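You operate a simulated robot arm through the tools that you are given. There is no shell and no other tool.

The job below is to be done with a simulated robot arm. You get a single attempt, and the scene is never put back.

TASK
Swap the rail's spacer plate for No. 31 and bolt it down.
Fine: slacken the bolt with the teal ratchet, then put that back; hang the bolt in its rack meanwhile; the old plate goes on the long tray; refit a gold bolt.

Only the result counts: the job must be done as asked and must still hold three seconds after the hand-in. Knocking over, shifting, dropping, spilling or breaking anything else fails it.

THE ROBOT
A 6-joint arm with a two-finger gripper, fixed in place. Base frame: the origin is at the foot of the arm, x ahead of it, y to its left, z up; the work surface is at about z = 560. Units: mm, degrees, N and s.
With the tool pointing down near the work surface it reaches from about 260 to 700 mm from the base axis. Its first joint turns from -166.0 to 166.0 degrees. Payload 3.18 kg.
The TCP is the grasp point between the finger pads, 30 mm short of the fingertips. In the tool frame z runs along the fingers and y along their closing line. The gripper opens to 144 mm. The gripper's body begins 103 mm behind the TCP.
Orientation is that of the tool frame in the base frame, as [roll, pitch, yaw] about the fixed x, y, z axes, in that order (R = Rz(yaw) Ry(pitch) Rx(roll)). With the fingers straight down and closing along the base's y, the tool's x points along the base's -x, its y along +y and its z along -z.

THE INTERFACE
- The arm moves only by the tool jog_arm. Its argument "deltas" is a list of rows, each a list of 7 numbers: the closure, from 0 (fully open) to 1 (shut), then the shift along the base's x, y, z in units of 25 mm (1.0 is 25 mm), then the turn, a rotation vector about the base's x, y, z in units of 6 degrees (1.0 is 6 degrees). In form: [[hand, tx, ty, tz, ax, ay, az], ...]. A call has 1 to 20 rows; each row shifts and turns the commanded pose from where the row before left it. A call with a number of a shift or a turn outside -1 to 1 is refused whole. Rows are played at 5 a second. More than 50 mm and 8.6 degrees between two rows, or a gripper value outside its range, and nothing of the call is played. Where a pose cannot be reached the arm comes as near as it can. A force on the tool above 90 N (or 10 N above the force at the start of the call, whichever is more), or a blocked arm, ends the call early, and 0.2 s more pass. Each finger halts on what it meets, pressing with about 42 N; the grip force reading is that of the motor and also rises with nothing between the fingers. The clock runs only during rows and for 0.2 s after the last one: add rows that do not move to give the fingers time. It gives the time, the measured TCP pose, the force on the tool (base axes), the opening and the grip force at its end, in the units of the frame above (readings bear some noise), with the torque about the TCP (base axes, N m) and any sound that the robot's microphone picked up, and new pictures: "views" is both (left out), scene, wrist or none.
- Cameras (640 x 400 px; columns grow to the right, rows downward): "scene" is fixed at [400.9, -499.3, 1364.1]; the picture's right is [1.00, 0.06, 0.00], its down [0.04, -0.71, -0.70] and it looks along [-0.04, 0.70, -0.71] (base axes); focal length 321 px, centre (320, 200). "wrist" rides on the gripper at [76, 16, -143] in the tool frame; the picture's right is [-0.21, 0.98, 0.00], its down [-0.84, -0.18, -0.51] and it looks along [-0.50, -0.11, 0.86] (tool axes); focal length 218 px, centre (320, 200). There is no depth. A picture from a camera that has moved, and an enlarged one, comes with that camera's place and axes in the base frame and with its lens.
- enlarge(camera, box): a new picture of the part [left, top, right, bottom] of that camera's present view, enlarged. The clock stands still meanwhile.
- hand_in(): hands the job in; it is judged then, once.

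Nothing tells you positions but the pictures and the camera data. Unless the task says otherwise, let go and move clear before handing in.

The tools are called as a command line: name --pt "numbers of a row" for each row, then --argument value for the rest, lists and objects as JSON in quotes. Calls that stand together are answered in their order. jog_arm: Moves the arm, as the interface text tells. Its arguments: {"type":"object","properties":{"deltas":{"type":"array","items":{"type":"array","items":{"type":"number"}}},"views":{"type":"string","enum":["both","scene","wrist","none"]}},"required":["deltas"]} The other tools are called the same way: enlarge (camera, box) takes an enlarged picture of a part of a camera's view; hand_in () hands the job in.

At the start:

```text
time_s: 0.0
tcp_pos: [355.7, 264.5, 995.4]
ee_rot: [-179.9, 0.1, -180.0]
wrist_force: [0.1, 0.3, 0.8]
moment: [-0.02, -0.04, 0.02]
grip_width: 144.0
finger_force: 0.1
```

scene: 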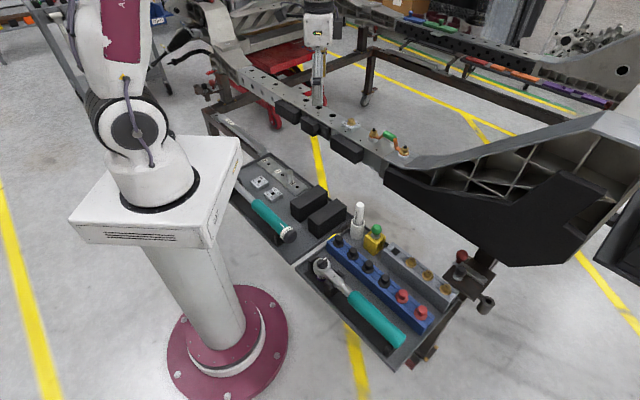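
wrist: 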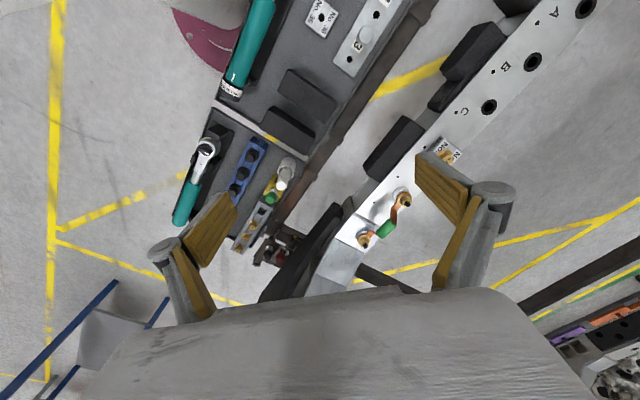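

The scene shows a tray with tools, a rail with a bolt and a spacer plate, and racks of sockets and bolts. I'll first take enlarged pictures to identify everything before moving.

enlarge --camera "scene" --box '[220, 130, 380, 230]'

enlarge --camera "scene" --box '[300, 190, 480, 360]'

enlarge --camera "scene" --box '[260, 70, 440, 180]'

enlarge --camera "wrist" --box '[160, 0, 480, 130]'

enlarge --camera "wrist" --box '[160, 110, 480, 270]'

```text
4.00 times, centred on (300, 180) of scene
camera zoom: at [400.9, -499.3, 1364.1], right [1.0, 0.06, 0.0], down [0.04, -0.71, -0.7], along [-0.04, 0.7, -0.71], focal length 1284 px, centre (400, 280)
```

zoom: 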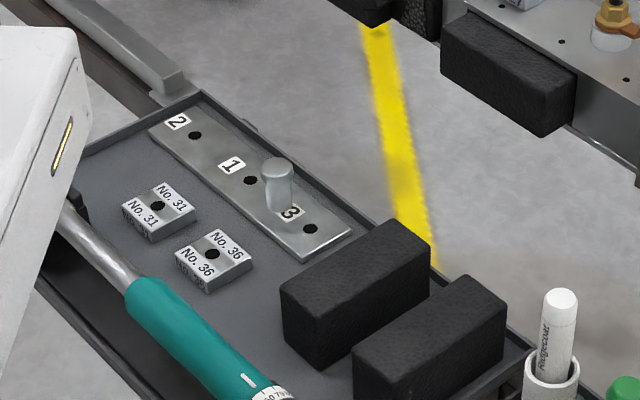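

```text
2.35 times, centred on (390, 275) of scene
camera zoom: at [400.9, -499.3, 1364.1], right [1.0, 0.06, 0.0], down [0.04, -0.71, -0.7], along [-0.04, 0.7, -0.71], focal length 756 px, centre (155, 24)
```

zoom: 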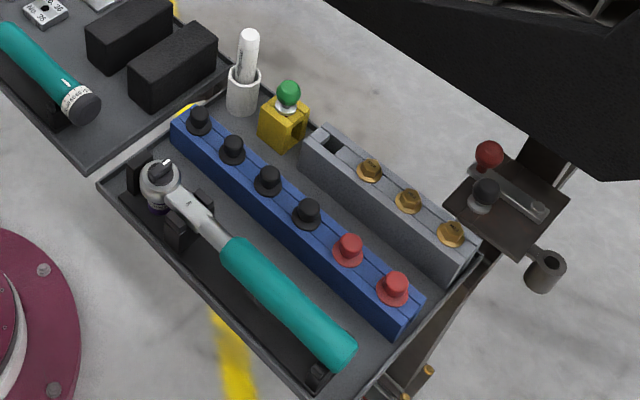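

```text
3.56 times, centred on (350, 125) of scene
camera zoom: at [400.9, -499.3, 1364.1], right [1.0, 0.06, 0.0], down [0.04, -0.71, -0.7], along [-0.04, 0.7, -0.71], focal length 1142 px, centre (213, 467)
```

zoom: 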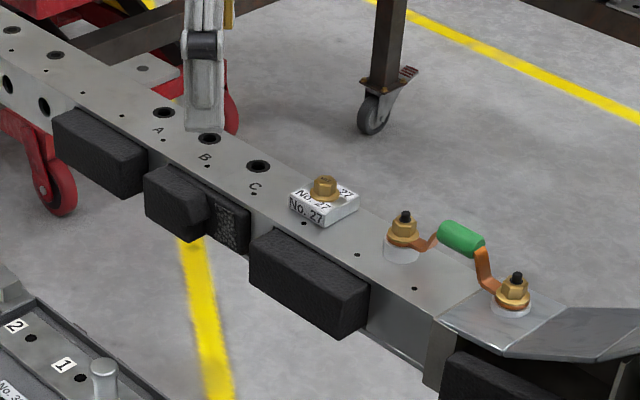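

```text
2.00 times, centred on (320, 65) of wrist
camera zoom: at [277.4, 279.6, 1139.1], right [0.21, 0.98, 0.0], down [0.84, -0.18, 0.51], along [0.5, -0.11, -0.86], focal length 436 px, centre (320, 470)
```

zoom: 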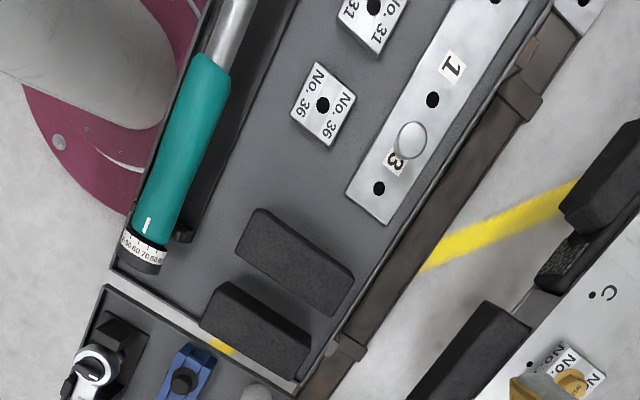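

```text
2.00 times, centred on (320, 190) of wrist
camera zoom: at [277.4, 279.6, 1139.1], right [0.21, 0.98, 0.0], down [0.84, -0.18, 0.51], along [0.5, -0.11, -0.86], focal length 436 px, centre (320, 220)
```

zoom: 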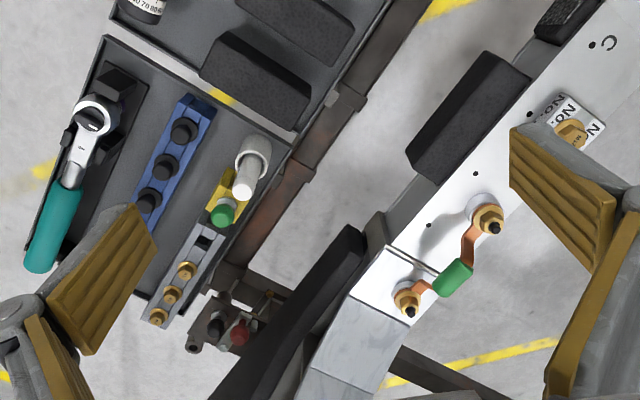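

I take the rail bolt on plate No. 27 to be near (454, 472, 765), plate No. 31 near (128, 361, 575), and the ratchet lying from about (378, -4) to (573, -190). Next I'll move the wrist camera over the ratchet tray for a closer look.

jog_arm --pt "0 0.087 -0.904 -0.65 0 0 -0.611" --pt "0 0.087 -0.904 -0.65 0 0 -0.611" --pt "0 0.087 -0.904 -0.65 0 0 -0.611" --pt "0 0.087 -0.904 -0.65 0 0 -0.611" --pt "0 0.087 -0.904 -0.65 0 0 -0.611" --pt "0 0.087 -0.904 -0.65 0 0 -0.611" --pt "0 0.087 -0.904 -0.65 0 0 -0.611" --pt "0 0.087 -0.904 -0.65 0 0 -0.611" --pt "0 0.087 -0.904 -0.65 0 0 -0.611" --pt "0 0.087 -0.904 -0.65 0 0 -0.611" --pt "0 0.087 -0.904 -0.65 0 0 -0.611" --pt "0 0.087 -0.904 -0.65 0 0 -0.611" --pt "0 0 0 0 0 0 0"

```text
time_s: 2.8
tcp_pos: [380.3, -6.6, 802.3]
ee_rot: [-179.9, 0.0, 136.1]
wrist_force: [-0.3, -0.5, -0.1]
moment: [0.01, -0.01, -0.02]
grip_width: 144.0
finger_force: 0.1
camera wrist: at [336.3, 57.5, 944.8], right [0.83, 0.56, 0.0], down [0.48, -0.71, 0.51], along [0.28, -0.42, -0.86], focal length 218 px, centre (320, 200)
```

scene: 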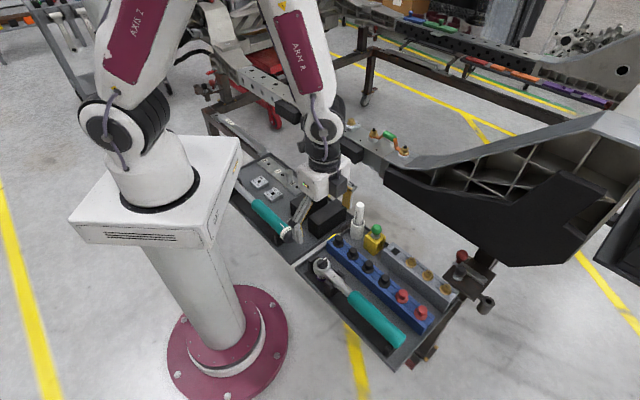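
wrist: 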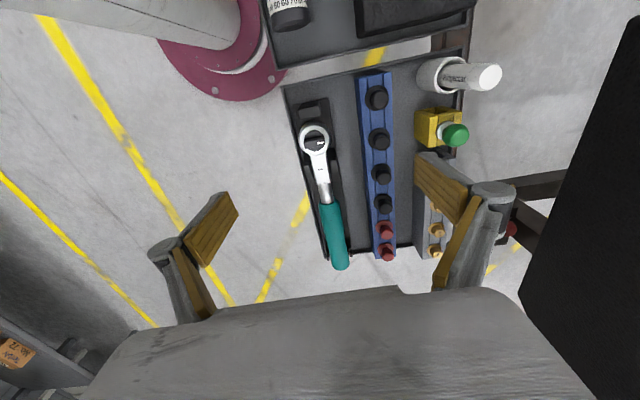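

The ratchet lies along its cradle with the head toward the long tray; the blue rack and grey gold-bolt rack are beside it. I'll enlarge for detail.

enlarge --camera "wrist" --box '[270, 70, 430, 170]'

enlarge --camera "wrist" --box '[270, 160, 470, 285]'

enlarge --camera "scene" --box '[300, 220, 420, 360]'

enlarge --camera "scene" --box '[360, 220, 480, 310]'

```text
4.00 times, centred on (350, 120) of wrist
camera zoom: at [336.3, 57.5, 944.8], right [0.83, 0.56, 0.0], down [0.48, -0.71, 0.51], along [0.28, -0.42, -0.86], focal length 873 px, centre (200, 520)
```

zoom: 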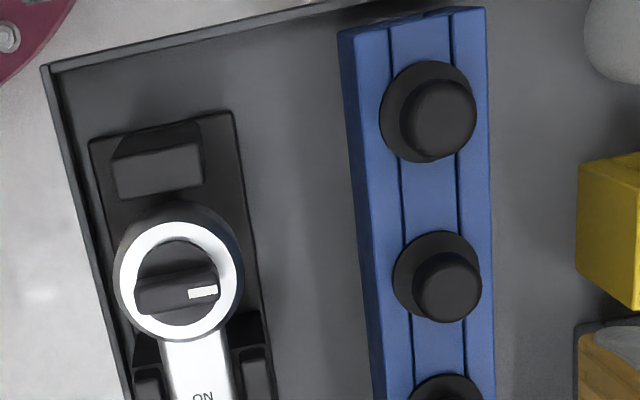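

```text
3.20 times, centred on (370, 222) of wrist
camera zoom: at [336.3, 57.5, 944.8], right [0.83, 0.56, 0.0], down [0.48, -0.71, 0.51], along [0.28, -0.42, -0.86], focal length 698 px, centre (160, 128)
```

zoom: 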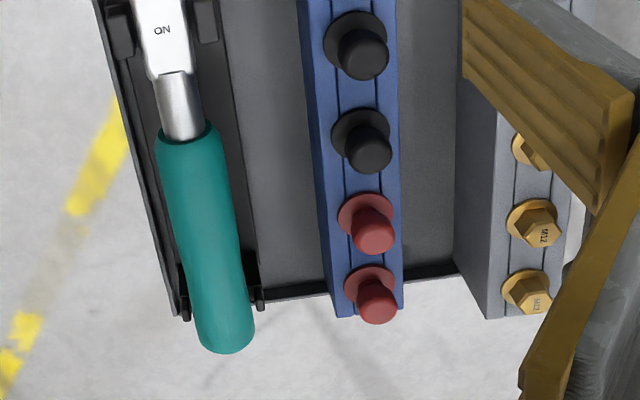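

```text
2.86 times, centred on (360, 290) of scene
camera zoom: at [400.9, -499.3, 1364.1], right [1.0, 0.06, 0.0], down [0.04, -0.71, -0.7], along [-0.04, 0.7, -0.71], focal length 917 px, centre (206, -57)
```

zoom: 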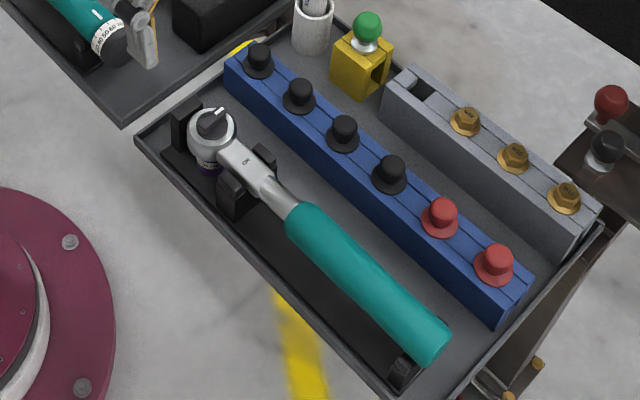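

```text
4.44 times, centred on (420, 265) of scene
camera zoom: at [400.9, -499.3, 1364.1], right [1.0, 0.06, 0.0], down [0.04, -0.71, -0.7], along [-0.04, 0.7, -0.71], focal length 1427 px, centre (-124, -89)
```

zoom: 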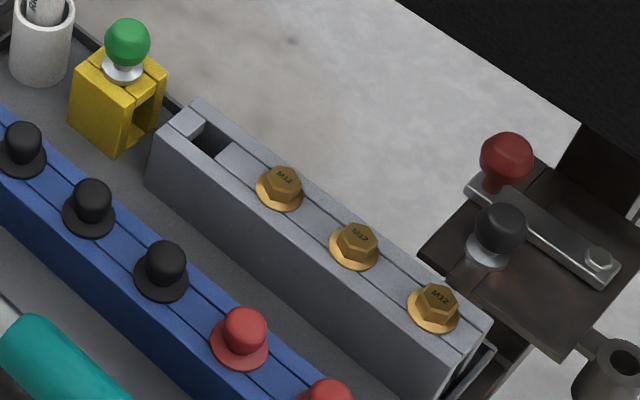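

I see an "ON" type marking by the ratchet's selector, so its direction setting matters. I'll go in closer to read it.

jog_arm --pt "0 -0.274 0.413 -0.82 0 0 0" --pt "0 -0.274 0.413 -0.82 0 0 0" --pt "0 -0.274 0.413 -0.82 0 0 0" --pt "0 -0.274 0.413 -0.82 0 0 0" --pt "0 -0.274 0.413 -0.82 0 0 0" --pt "0 0 0 0 0 0 0" --views "wrist"

enlarge --camera "wrist" --box '[240, 120, 400, 220]'

enlarge --camera "wrist" --box '[290, 160, 370, 210]'

```text
time_s: 4.2
tcp_pos: [347.0, 45.2, 698.0]
ee_rot: [-179.9, 0.0, 136.0]
wrist_force: [0.4, -0.7, 0.1]
moment: [-0.01, -0.02, -0.01]
grip_width: 144.2
finger_force: 0.1
camera wrist: at [302.0, 109.7, 841.7], right [0.83, 0.56, 0.0], down [0.48, -0.71, 0.51], along [0.28, -0.42, -0.86], focal length 218 px, centre (320, 200)
```

wrist: 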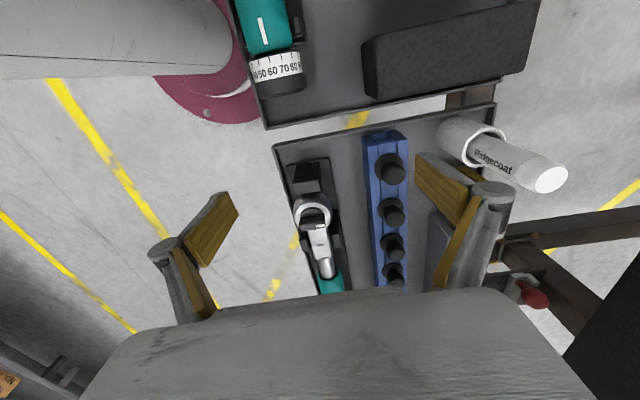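

```text
4.00 times, centred on (320, 170) of wrist
camera zoom: at [302.0, 109.7, 841.7], right [0.83, 0.56, 0.0], down [0.48, -0.71, 0.51], along [0.28, -0.42, -0.86], focal length 873 px, centre (320, 320)
```

zoom: 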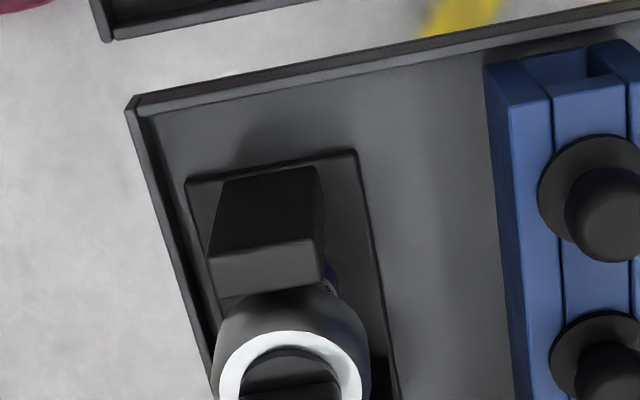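

```text
8.00 times, centred on (330, 185) of wrist
camera zoom: at [302.0, 109.7, 841.7], right [0.83, 0.56, 0.0], down [0.48, -0.71, 0.51], along [0.28, -0.42, -0.86], focal length 1746 px, centre (240, 320)
```

zoom: 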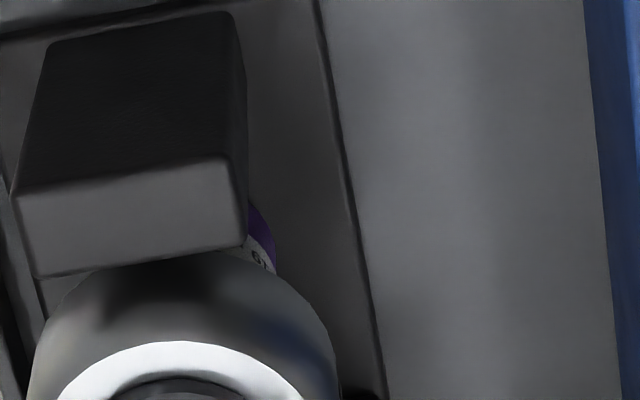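

enlarge --camera "wrist" --box '[280, 195, 360, 245]'

enlarge --camera "wrist" --box '[280, 220, 360, 295]'

enlarge --camera "scene" --box '[304, 250, 354, 290]'

```text
8.00 times, centred on (320, 220) of wrist
camera zoom: at [302.0, 109.7, 841.7], right [0.83, 0.56, 0.0], down [0.48, -0.71, 0.51], along [0.28, -0.42, -0.86], focal length 1746 px, centre (320, 40)
```

zoom: 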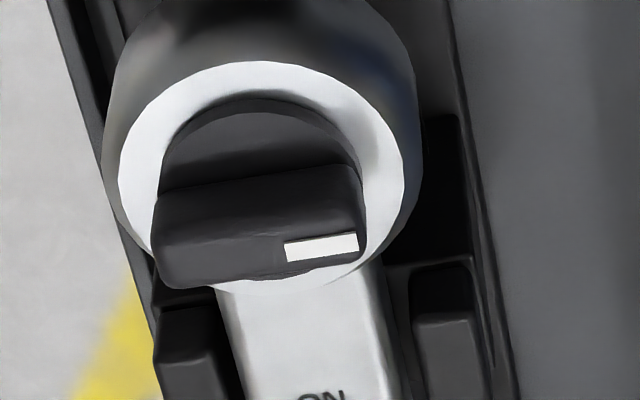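

```text
5.33 times, centred on (320, 258) of wrist
camera zoom: at [302.0, 109.7, 841.7], right [0.83, 0.56, 0.0], down [0.48, -0.71, 0.51], along [0.28, -0.42, -0.86], focal length 1164 px, centre (320, -107)
```

zoom: 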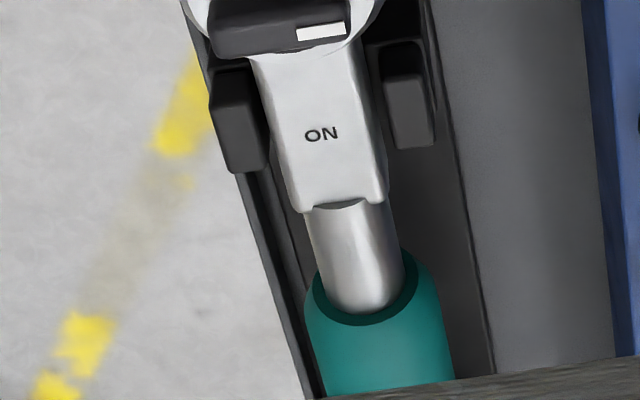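

```text
10.00 times, centred on (329, 270) of scene
camera zoom: at [400.9, -499.3, 1364.1], right [1.0, 0.06, 0.0], down [0.04, -0.71, -0.7], along [-0.04, 0.7, -0.71], focal length 3211 px, centre (230, -500)
```

zoom: 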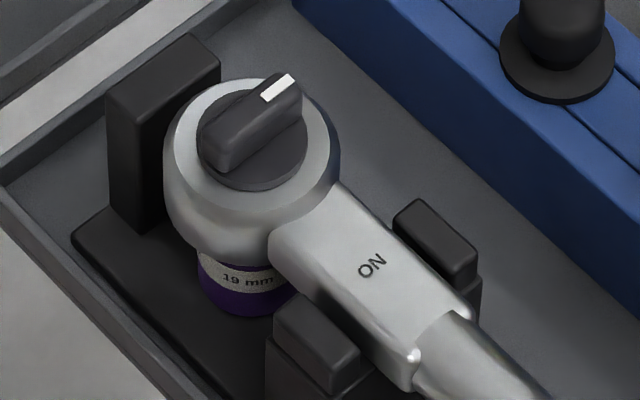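

The ratchet carries a 19 mm socket, with an "ON" mark and a selector bar. Head top is about (377.5, -17.5, 632) and the teal grip starts about 114 mm along -44°. Next I'll look at the rail joint closely.

jog_arm --pt "0 0.078 0.5 0.9 0 0 0.407" --pt "0 0.078 0.989 0.9 0 0 0.407" --pt "0 0.078 0.989 0.9 0 0 0.407" --pt "0 0.078 0.989 0.9 0 0 0.407" --pt "0 0.078 0.989 0.9 0 0 0.407" --pt "0 0.078 0.989 0.9 0 0 0.407" --pt "0 0.078 0.989 0.9 0 0 0.407" --pt "0 0.078 0.989 0.9 0 0 0.407" --pt "0 0.078 0.989 0 0 0 0.407" --pt "0 0.078 0.989 0 0 0 0.407" --pt "0 0.078 0.989 0 0 0 0.407" --pt "0 0.078 0.989 0 0 0 0.407" --pt "0 0.078 0.989 0 0 0 0.407" --pt "0 0.078 0.989 0 0 0 0.407" --pt "0 0.078 0.989 0 0 0 0.407" --pt "0 0.078 0.989 0 0 0 0.407" --pt "0 0.078 0.989 0 0 0 0.407" --pt "0 0.078 0.989 0 0 0 0.407" --pt "0 0 0.5 0 0 0 0" --pt "0 0 0 0 0 0 0"

enlarge --camera "wrist" --box '[240, 120, 400, 220]'

enlarge --camera "wrist" --box '[160, 60, 480, 280]'

```text
time_s: 8.4
tcp_pos: [379.4, 488.7, 878.5]
ee_rot: [179.8, 0.3, 180.0]
wrist_force: [-0.6, 0.9, -0.6]
moment: [-0.04, 0.01, 0.01]
grip_width: 144.0
finger_force: 0.1
camera wrist: at [302.2, 504.6, 1021.2], right [0.21, 0.98, 0.0], down [0.84, -0.18, 0.51], along [0.5, -0.1, -0.86], focal length 218 px, centre (320, 200)
```

scene: 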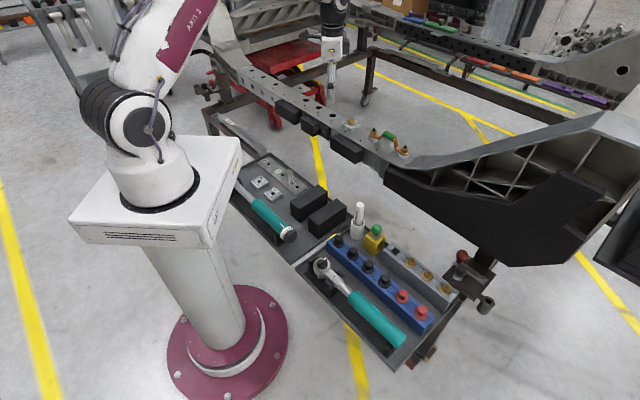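
wrist: 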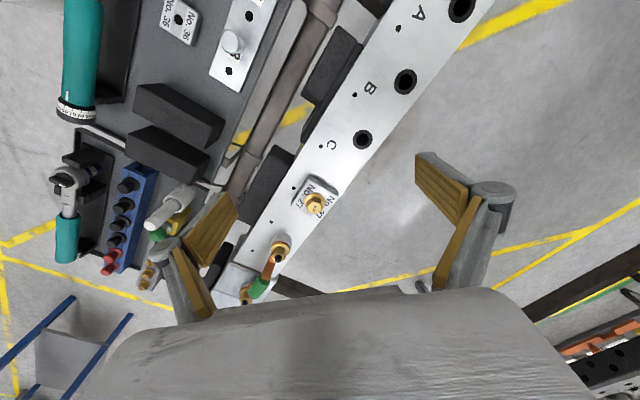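

```text
4.00 times, centred on (320, 170) of wrist
camera zoom: at [302.2, 504.6, 1021.2], right [0.21, 0.98, 0.0], down [0.84, -0.18, 0.51], along [0.5, -0.1, -0.86], focal length 873 px, centre (320, 320)
```

zoom: 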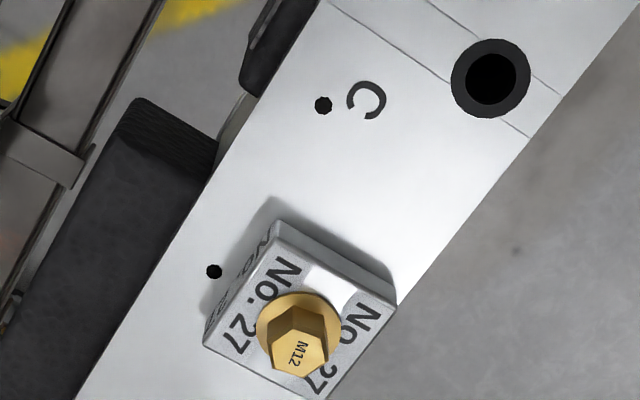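

```text
1.82 times, centred on (320, 170) of wrist
camera zoom: at [302.2, 504.6, 1021.2], right [0.21, 0.98, 0.0], down [0.84, -0.18, 0.51], along [0.5, -0.1, -0.86], focal length 397 px, centre (320, 254)
```

zoom: 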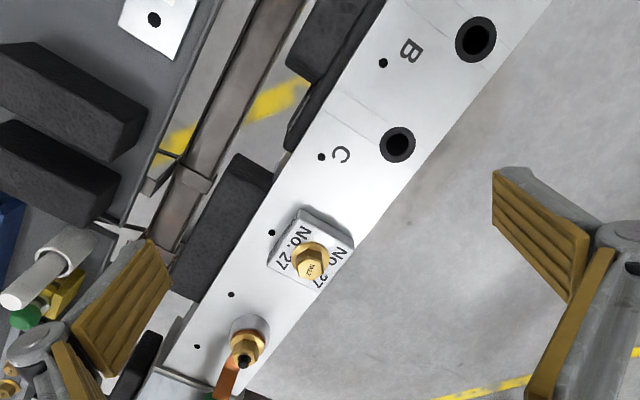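

The No. 27 plate sits with its M12 flange bolt around (455–460, 465, ~770). I'll shift over it for a second viewing angle to triangulate the bolt and rail height.

jog_arm --pt "0 0.806 -0.244 0 0 0 0" --pt "0 0.806 -0.244 0 0 0 0" --pt "0 0.806 -0.244 0 0 0 0" --pt "0 0.806 -0.244 0 0 0 0" --pt "0 0 0 0 0 0 0" --pt "0 0 0 0 0 0 0" --views "wrist"

enlarge --camera "wrist" --box '[240, 80, 400, 180]'

enlarge --camera "wrist" --box '[220, 160, 420, 285]'

```text
time_s: 9.8
tcp_pos: [448.3, 449.8, 863.0]
ee_rot: [179.8, 0.3, 179.9]
wrist_force: [0.5, -0.3, -0.7]
moment: [-0.01, 0.0, -0.01]
grip_width: 143.9
finger_force: 0.1
out of reach, approached as far as the arm can: row 1, 2, 3, 4
camera wrist: at [369.6, 464.8, 1005.9], right [0.21, 0.98, 0.01], down [0.84, -0.18, 0.51], along [0.5, -0.1, -0.86], focal length 218 px, centre (320, 200)
```

wrist: 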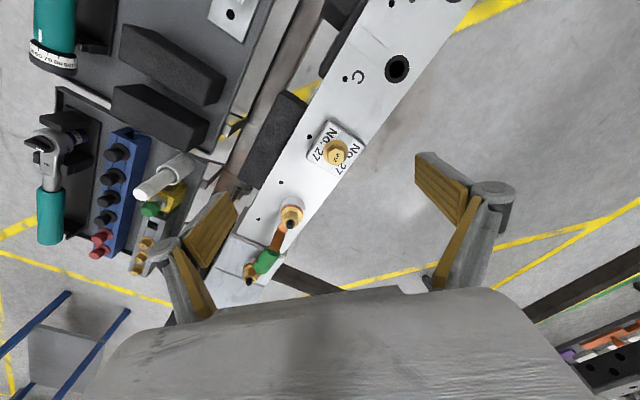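

```text
4.00 times, centred on (320, 130) of wrist
camera zoom: at [369.6, 464.8, 1005.9], right [0.21, 0.98, 0.01], down [0.84, -0.18, 0.51], along [0.5, -0.1, -0.86], focal length 873 px, centre (320, 480)
```

zoom: 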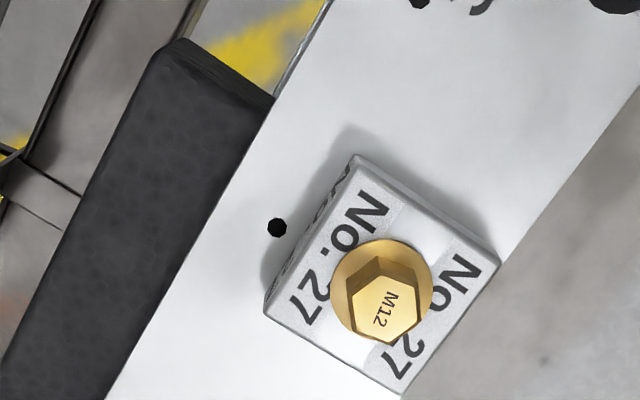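

```text
3.20 times, centred on (320, 222) of wrist
camera zoom: at [369.6, 464.8, 1005.9], right [0.21, 0.98, 0.01], down [0.84, -0.18, 0.51], along [0.5, -0.1, -0.86], focal length 698 px, centre (320, 128)
```

zoom: 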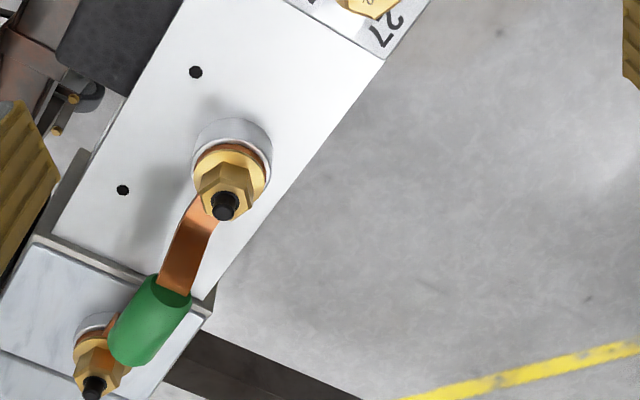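

The bolt's hex top is at about (450, 466, 786) and the rail's top face at about z = 753; this radius is close to the arm's reach limit up high. Next I'll test whether the wrist can turn to the yaws I need for swinging the ratchet on the base side of the bolt.

jog_arm --pt "0 -0.5 0 0 0 0 -1" --pt "0 -0.5 0 0 0 0 -1" --pt "0 -0.5 0 0 0 0 -1" --pt "0 -0.5 0 0 0 0 -1" --pt "0 -0.5 0 0 0 0 -1" --pt "0 -0.5 0 0 0 0 -1" --pt "0 -0.5 0 0 0 0 -1" --pt "0 -0.5 0 0 0 0 -1" --pt "0 -0.5 0 0 0 0 -1" --pt "0 -0.5 0 0 0 0 -1" --pt "0 -0.5 0 0 0 0 -1" --pt "0 -0.34 0 0 0 0 -1" --pt "0 0 0 0 0 0 -1" --pt "0 0 0 0 0 0 -1" --pt "0 0 0 0 0 0 -1"

```text
time_s: 13.0
tcp_pos: [303.1, 449.3, 862.6]
ee_rot: [-179.8, 0.1, 89.7]
wrist_force: [-0.1, -0.1, 0.2]
moment: [0.01, 0.0, -0.02]
grip_width: 144.0
finger_force: 0.0
camera wrist: at [318.2, 524.8, 1006.3], right [0.98, -0.21, 0.0], down [-0.18, -0.84, 0.51], along [-0.11, -0.5, -0.86], focal length 218 px, centre (320, 200)
```

scene: 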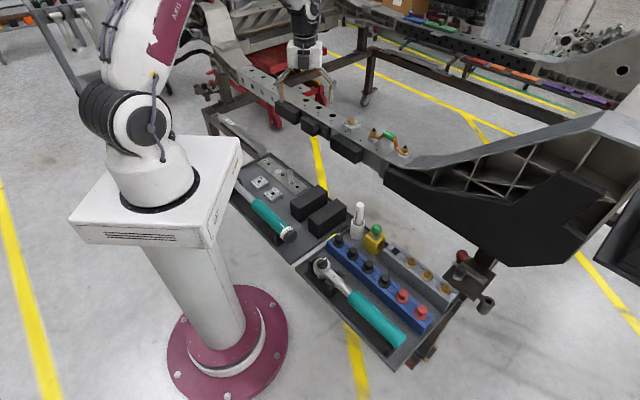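
wrist: 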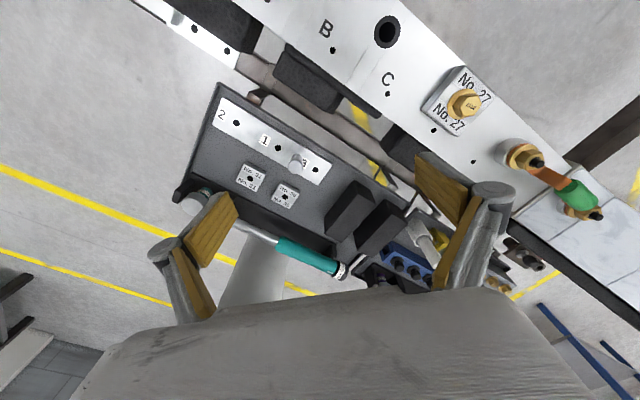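

Rotation works so far. I'll enlarge this view for a wide-baseline fix of the bolt, and look at the long tray.

enlarge --camera "wrist" --box '[390, 50, 550, 150]'

enlarge --camera "wrist" --box '[190, 80, 390, 205]'

```text
4.00 times, centred on (470, 100) of wrist
camera zoom: at [318.2, 524.8, 1006.3], right [0.98, -0.21, 0.0], down [-0.18, -0.84, 0.51], along [-0.11, -0.5, -0.86], focal length 873 px, centre (-280, 600)
```

zoom: 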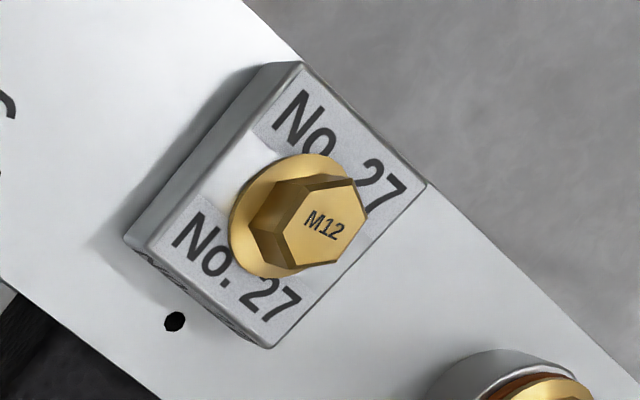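

```text
3.20 times, centred on (290, 142) of wrist
camera zoom: at [318.2, 524.8, 1006.3], right [0.98, -0.21, 0.0], down [-0.18, -0.84, 0.51], along [-0.11, -0.5, -0.86], focal length 698 px, centre (416, 384)
```

zoom: 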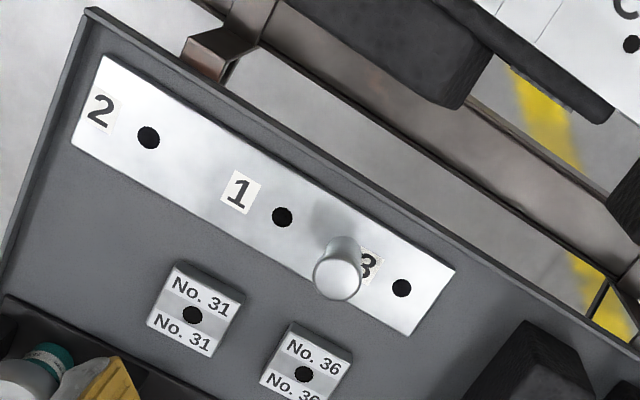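

Triangulation agrees: bolt hex top ≈ (451.5, 466.3, 784), with hex flats facing roughly ±y. I'll continue the wrist-range test to yaw about 5°.

jog_arm --pt "0 0 0 0 0 0 -1" --pt "0 0 0 0 0 0 -1" --pt "0 0 0 0 0 0 -1" --pt "0 0 0 0 0 0 -1" --pt "0 0 0 0 0 0 -1" --pt "0 0 0 0 0 0 -1" --pt "0 0 0 0 0 0 -1" --pt "0 0 0 0 0 0 -1" --pt "0 0 0 0 0 0 -1" --pt "0 0 0 0 0 0 -1" --pt "0 0 0 0 0 0 -1" --pt "0 0 0 0 0 0 -1" --pt "0 0 0 0 0 0 -1" --pt "0 0 0 0 0 0 -1" --pt "0 0 0 0 0 0 0" --views "wrist"

```text
time_s: 16.2
tcp_pos: [368.9, 272.9, 777.2]
ee_rot: [-170.4, -2.0, 10.2]
wrist_force: [0.3, 0.3, 0.3]
moment: [0.04, -0.02, 0.0]
grip_width: 144.0
finger_force: 0.1
out of reach, approached as far as the arm can: row 5, 6, 7, 8, 9, 10, 11, 12, 13, 14
camera wrist: at [444.5, 244.8, 918.1], right [-0.03, -0.99, -0.17], down [-0.86, -0.06, 0.5], along [-0.5, 0.16, -0.85], focal length 218 px, centre (320, 200)
```

wrist: 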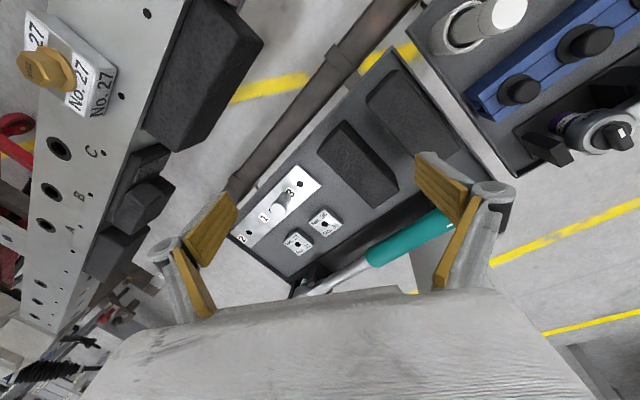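

The wrist hit a joint limit near yaw 62° there and the arm drifted while approximating; nothing was touched. I'll level the tool, raise it and turn back in the allowed direction.

jog_arm --pt "0 0 0 0.5 -0.4 0.01 1" --pt "0 0 0 0.5 -0.4 0.01 1" --pt "0 0 0 0.5 -0.4 0.01 1" --pt "0 0 0 0.5 -0.43 0.01 1" --pt "0 0 0 0.5 0 0 1" --pt "0 0 0 0.5 0 0 1" --pt "0 0 0 0 0 0 1" --pt "0 0 0 0 0 0 1" --pt "0 0 0 0 0 0 1" --pt "0 0 0 0 0 0 1" --pt "0 0 0 0 0 0 0" --views "wrist"

```text
time_s: 18.6
tcp_pos: [368.1, 213.9, 817.3]
ee_rot: [179.3, 2.3, 70.2]
wrist_force: [-0.3, 0.3, -0.4]
moment: [0.01, 0.0, -0.01]
grip_width: 144.0
finger_force: 0.1
out of reach, approached as far as the arm can: row 1, 2, 3, 4
camera wrist: at [409.3, 284.8, 958.2], right [0.85, -0.53, 0.02], down [-0.45, -0.71, 0.54], along [-0.27, -0.47, -0.84], focal length 218 px, centre (320, 200)
```

wrist: 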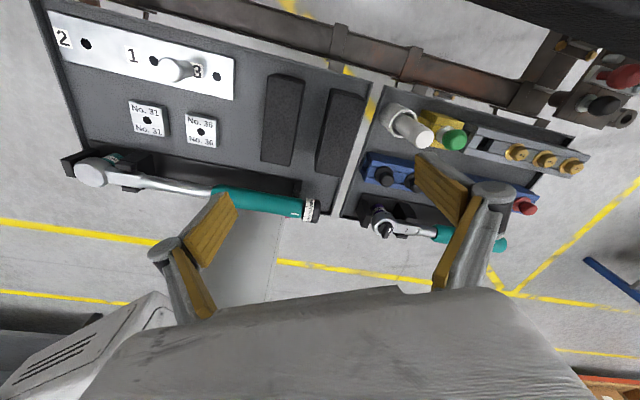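

The lower wrist limit is about 6° relative to the arm's azimuth. I'd rather grip the ratchet with the camera on the handle-end side (looking at the head), so I'll test the upper limit above the ratchet at safe height.

jog_arm --pt "0 0.234 -0.672 0 0.4 0 1" --pt "0 0.234 -0.672 0 0 0 1" --pt "0 0.234 -0.672 0 0 0 1" --pt "0 0.234 -0.672 0 0 0 1" --pt "0 0.234 -0.672 0 0 0 1" --pt "0 0.234 -0.672 0 0 0 1" --pt "0 0.234 -0.672 0 0 0 1" --pt "0 0.234 -0.672 0 0 0 1" --pt "0 0.234 -0.672 0 0 0 1" --pt "0 0.234 -0.672 0 0 0 1" --pt "0 0.234 -0.672 0 0 0 1" --pt "0 0.234 -0.672 0 0 0 1" --pt "0 0.234 -0.672 0 0 0 1" --pt "0 0.234 -0.672 0 0 0 1" --pt "0 0.234 -0.672 0 0 0 1" --pt "0 0.234 -0.672 0 0 0 1" --pt "0 0.234 -0.672 0 0 0 1" --pt "0 0.234 -0.672 0 0 0 1" --pt "0 0.234 -0.672 0 0 0 1" --pt "0 0.234 -0.672 0 0 0 1" --views "none"

jog_arm --pt "0 0 0 0 0 0 1" --pt "0 0 0 0 0 0 1" --pt "0 0 0 0 0 0 1" --pt "0 0 0 0 0 0 1" --pt "0 0 0 0 0 0 1" --pt "0 0 0 0 0 0 1" --pt "0 0 0 0 0 0 1" --pt "0 0 0 0 0 0 1" --pt "0 0 0 0 0 0 1" --pt "0 0 0 0 0 0 1" --pt "0 0 0 0 0 0 1" --pt "0 0 0 0 0 0 1" --pt "0 0 0 0 0 0 1" --pt "0 0 0 0 0 0 1" --pt "0 0 0 0 0 0 1" --pt "0 0 0 0 0 0 1" --pt "0 0 0 0 0 0 0"

```text
time_s: 22.8
tcp_pos: [485.5, -121.9, 818.1]
ee_rot: [-179.9, 0.0, -169.8]
wrist_force: [0.4, 0.3, -0.1]
moment: [-0.02, -0.01, -0.01]
grip_width: 144.0
finger_force: 0.2
```

```text
time_s: 26.4
tcp_pos: [486.4, -122.5, 817.8]
ee_rot: [-179.8, 0.1, -73.8]
wrist_force: [0.0, 0.3, 0.7]
moment: [0.01, 0.01, 0.03]
grip_width: 144.3
finger_force: 0.1
camera wrist: at [491.0, -201.1, 960.9], right [-1.0, -0.07, 0.0], down [-0.06, 0.86, 0.51], along [-0.04, 0.51, -0.86], focal length 218 px, centre (320, 200)
```

scene: 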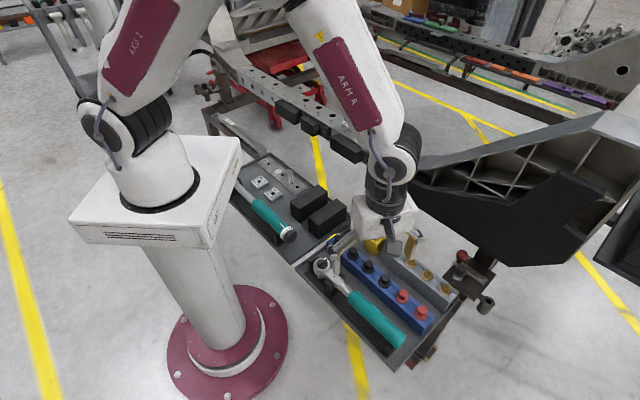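
wrist: 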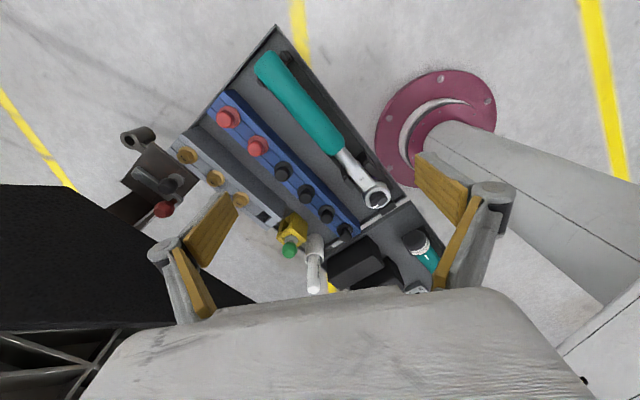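

Still fine at yaw -74°. I'll continue the last 30° to align with the handle.

jog_arm --pt "0 0 0 0 0 0 1" --pt "0 0 0 0 0 0 1" --pt "0 0 0 0 0 0 1" --pt "0 0 0 0 0 0 0" --views "none"

jog_arm --pt "0 0 0 0 0 0 1" --pt "0 0 0 0 0 0 0.93" --pt "0 0 0 0 0 0 0" --views "wrist"

```text
time_s: 27.4
tcp_pos: [486.6, -123.2, 817.0]
ee_rot: [180.0, 0.1, -55.8]
wrist_force: [0.2, 0.4, 1.3]
moment: [-0.01, 0.0, 0.0]
grip_width: 143.9
finger_force: 0.2
```

```text
time_s: 28.2
tcp_pos: [486.9, -121.9, 817.9]
ee_rot: [-179.9, -0.1, -44.3]
wrist_force: [-0.6, 1.1, 0.8]
moment: [0.01, 0.01, 0.0]
grip_width: 144.1
finger_force: 0.1
camera wrist: at [529.0, -188.3, 961.0], right [-0.83, -0.55, 0.0], down [-0.48, 0.72, 0.51], along [-0.28, 0.42, -0.86], focal length 218 px, centre (320, 200)
```

wrist: 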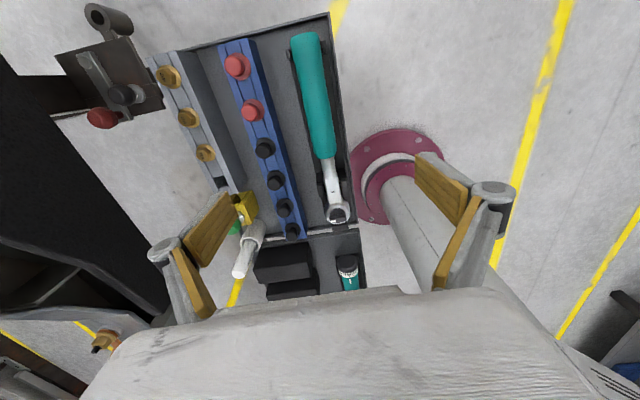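

Aligned over the ratchet at yaw -44.3° with no limit hit. I'll enlarge to measure the handle and its cradle precisely.

enlarge --camera "wrist" --box '[270, 130, 390, 230]'

enlarge --camera "wrist" --box '[250, 20, 370, 140]'

enlarge --camera "wrist" --box '[140, 50, 260, 200]'

```text
4.00 times, centred on (330, 180) of wrist
camera zoom: at [529.0, -188.3, 961.0], right [-0.83, -0.55, 0.0], down [-0.48, 0.72, 0.51], along [-0.28, 0.42, -0.86], focal length 873 px, centre (280, 280)
```

zoom: 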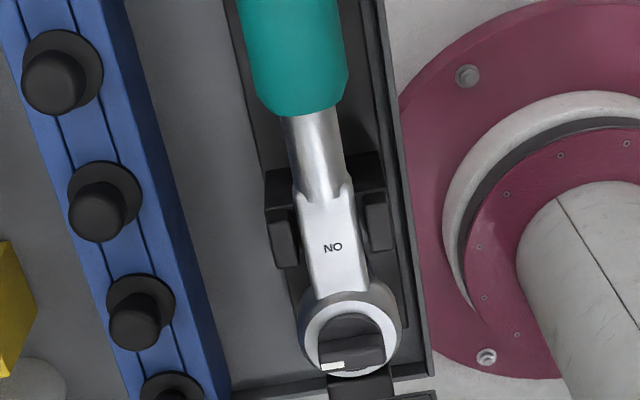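

```text
3.33 times, centred on (310, 80) of wrist
camera zoom: at [529.0, -188.3, 961.0], right [-0.83, -0.55, 0.0], down [-0.48, 0.72, 0.51], along [-0.28, 0.42, -0.86], focal length 728 px, centre (353, 600)
```

zoom: 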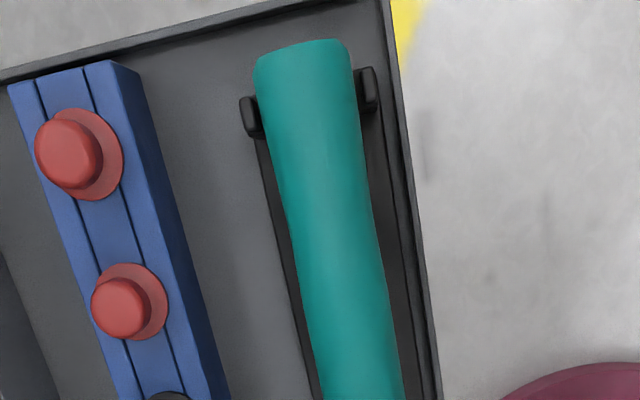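

```text
2.67 times, centred on (200, 125) of wrist
camera zoom: at [529.0, -188.3, 961.0], right [-0.83, -0.55, 0.0], down [-0.48, 0.72, 0.51], along [-0.28, 0.42, -0.86], focal length 582 px, centre (640, 400)
```

zoom: 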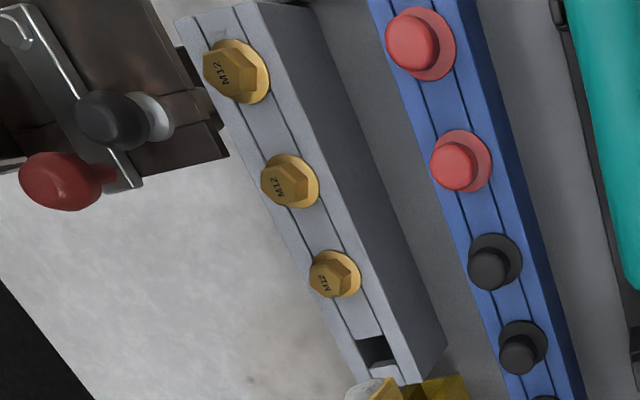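

The handle axis runs from the head at about (377.5, -18) along -44.8°, with the teal front at ~109 mm. I'll descend partway over a grip point 135 mm from the head, with the fingers part-closed, and check.

jog_arm --pt "0.2 -0.097 0.061 -0.853 0 0 -0.08" --pt "0.4 -0.097 0.061 -0.853 0 0 0" --pt "0.5 -0.097 0.061 -0.853 0 0 0" --pt "0.5 -0.097 0.061 -0.853 0 0 0" --pt "0.5 -0.097 0.061 -0.853 0 0 0" --pt "0.5 -0.097 0.061 -0.853 0 0 0" --pt "0.5 0 0 0 0 0 0"

enlarge --camera "wrist" --box '[220, 90, 420, 240]'

```text
time_s: 29.8
tcp_pos: [473.0, -114.3, 689.1]
ee_rot: [-179.8, 0.0, -44.9]
wrist_force: [-0.3, -0.6, 0.0]
moment: [0.0, -0.02, 0.01]
grip_width: 72.0
finger_force: 0.1
camera wrist: at [514.5, -179.6, 832.5], right [-0.84, -0.55, 0.0], down [-0.47, 0.72, 0.51], along [-0.28, 0.43, -0.86], focal length 218 px, centre (320, 200)
```

scene: 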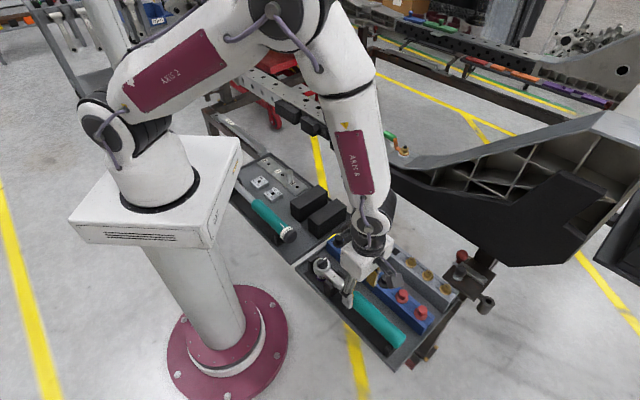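
wrist: 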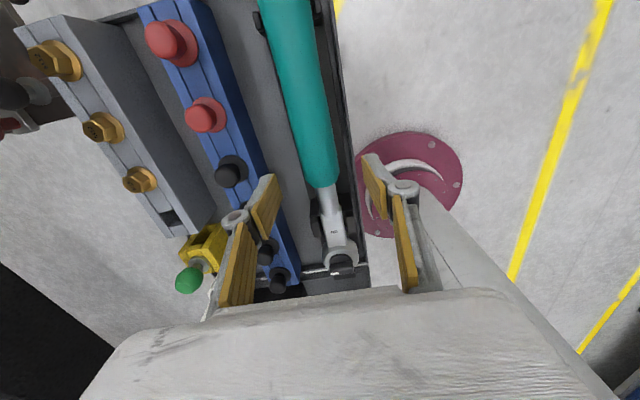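

```text
2.67 times, centred on (320, 165) of wrist
camera zoom: at [514.5, -179.6, 832.5], right [-0.84, -0.55, 0.0], down [-0.47, 0.72, 0.51], along [-0.28, 0.43, -0.86], focal length 582 px, centre (320, 293)
```

zoom: 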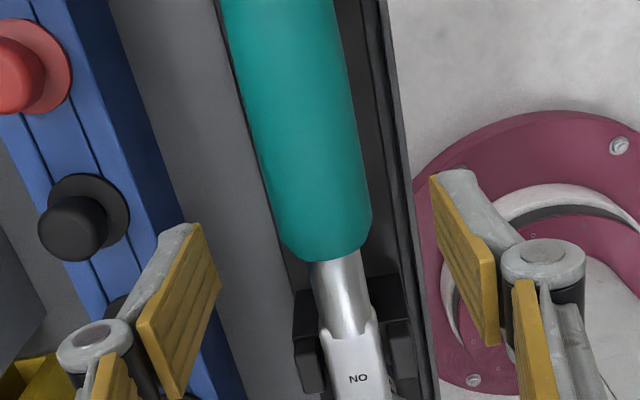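

The handle is centred between the fingers within about 2 mm. I'll go down to z ≈ 610 with a 60 mm opening, then check before closing.

jog_arm --pt "0.583 0 0 -0.5 0 0 0" --pt "0.583 0 0 -0.66 0 0 0" --pt "0.583 0 0 -0.66 0 0 0" --pt "0.583 0 0 -0.66 0 0 0" --pt "0.583 0 0 -0.66 0 0 0" --pt "0.583 0 0 0 0 0 0"

enlarge --camera "wrist" --box '[220, 110, 420, 260]'

enlarge --camera "scene" --box '[300, 230, 430, 350]'

```text
time_s: 31.2
tcp_pos: [473.0, -114.7, 610.9]
ee_rot: [-179.9, -0.1, -44.7]
wrist_force: [0.9, -0.1, -0.3]
moment: [-0.01, 0.0, 0.0]
grip_width: 60.1
finger_force: 0.1
camera wrist: at [514.3, -179.9, 754.7], right [-0.84, -0.55, 0.0], down [-0.47, 0.72, 0.51], along [-0.28, 0.43, -0.86], focal length 218 px, centre (320, 200)
```

scene: 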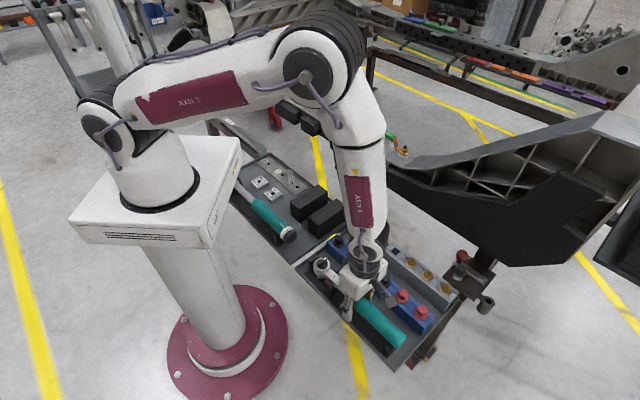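
wrist: 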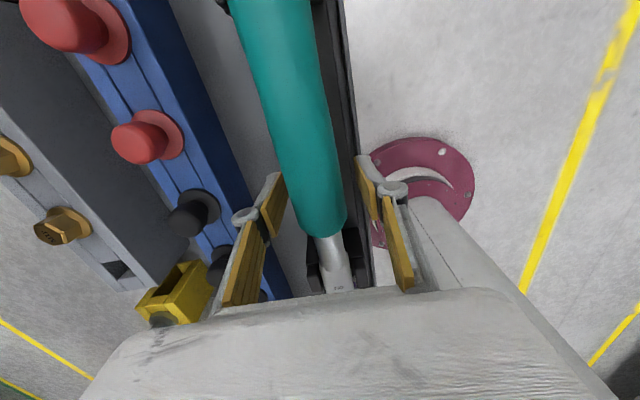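

```text
2.67 times, centred on (320, 185) of wrist
camera zoom: at [514.3, -179.9, 754.7], right [-0.84, -0.55, 0.0], down [-0.47, 0.72, 0.51], along [-0.28, 0.43, -0.86], focal length 582 px, centre (320, 240)
```

zoom: 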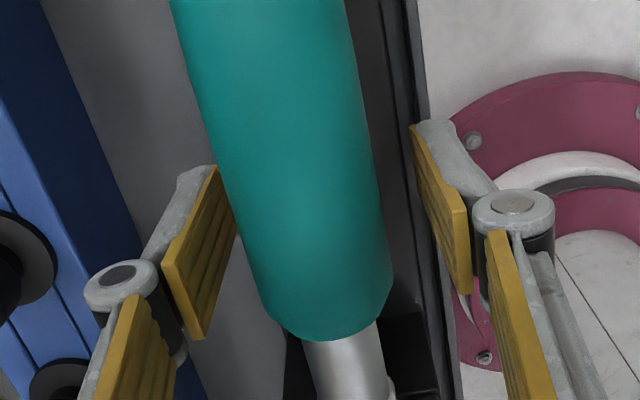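

```text
3.33 times, centred on (365, 290) of scene
camera zoom: at [400.9, -499.3, 1364.1], right [1.0, 0.06, 0.0], down [0.04, -0.71, -0.7], along [-0.04, 0.7, -0.71], focal length 1070 px, centre (170, -100)
```

zoom: 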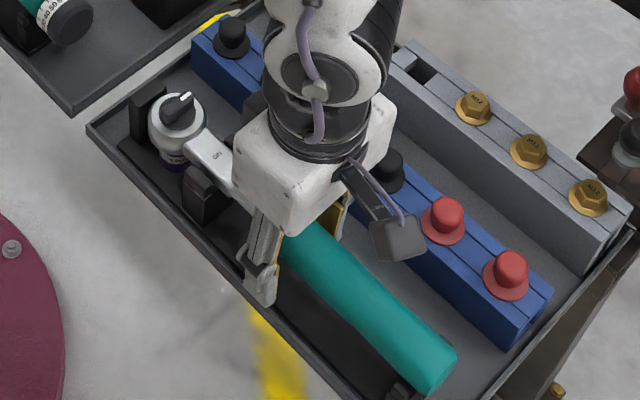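

The handle sits about 2–3 mm off the finger centre, so I'll nudge over and close on it.

jog_arm --pt "0.583 0.07 0.07 0 0 0 0" --pt "0.66 0 0 0 0 0 0" --pt "0.7 0 0 0 0 0 0" --pt "0.74 0 0 0 0 0 0" --pt "0.8 0 0 0 0 0 0" --pt "1 0 0 0 0 0 0" --pt "1 0 0 0 0 0 0" --pt "1 0 0 0 0 0 0" --views "wrist"

```text
time_s: 33.0
tcp_pos: [473.9, -111.8, 612.0]
ee_rot: [-179.9, 0.1, -44.8]
wrist_force: [-1.2, -0.7, 0.6]
moment: [0.05, 0.05, 0.03]
grip_width: 34.9
finger_force: 42.4
camera wrist: at [515.9, -177.9, 754.7], right [-0.84, -0.55, 0.0], down [-0.47, 0.72, 0.51], along [-0.28, 0.43, -0.86], focal length 218 px, centre (320, 200)
```

wrist: 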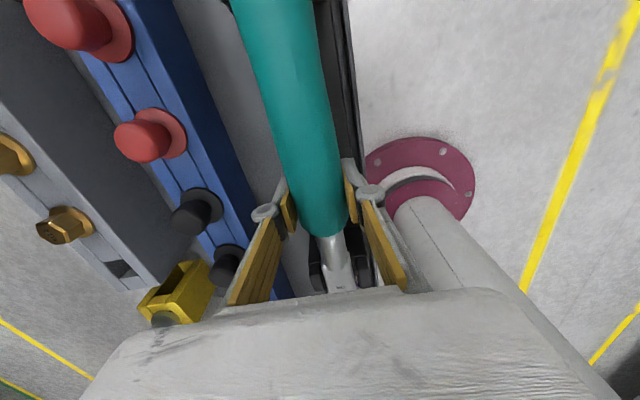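

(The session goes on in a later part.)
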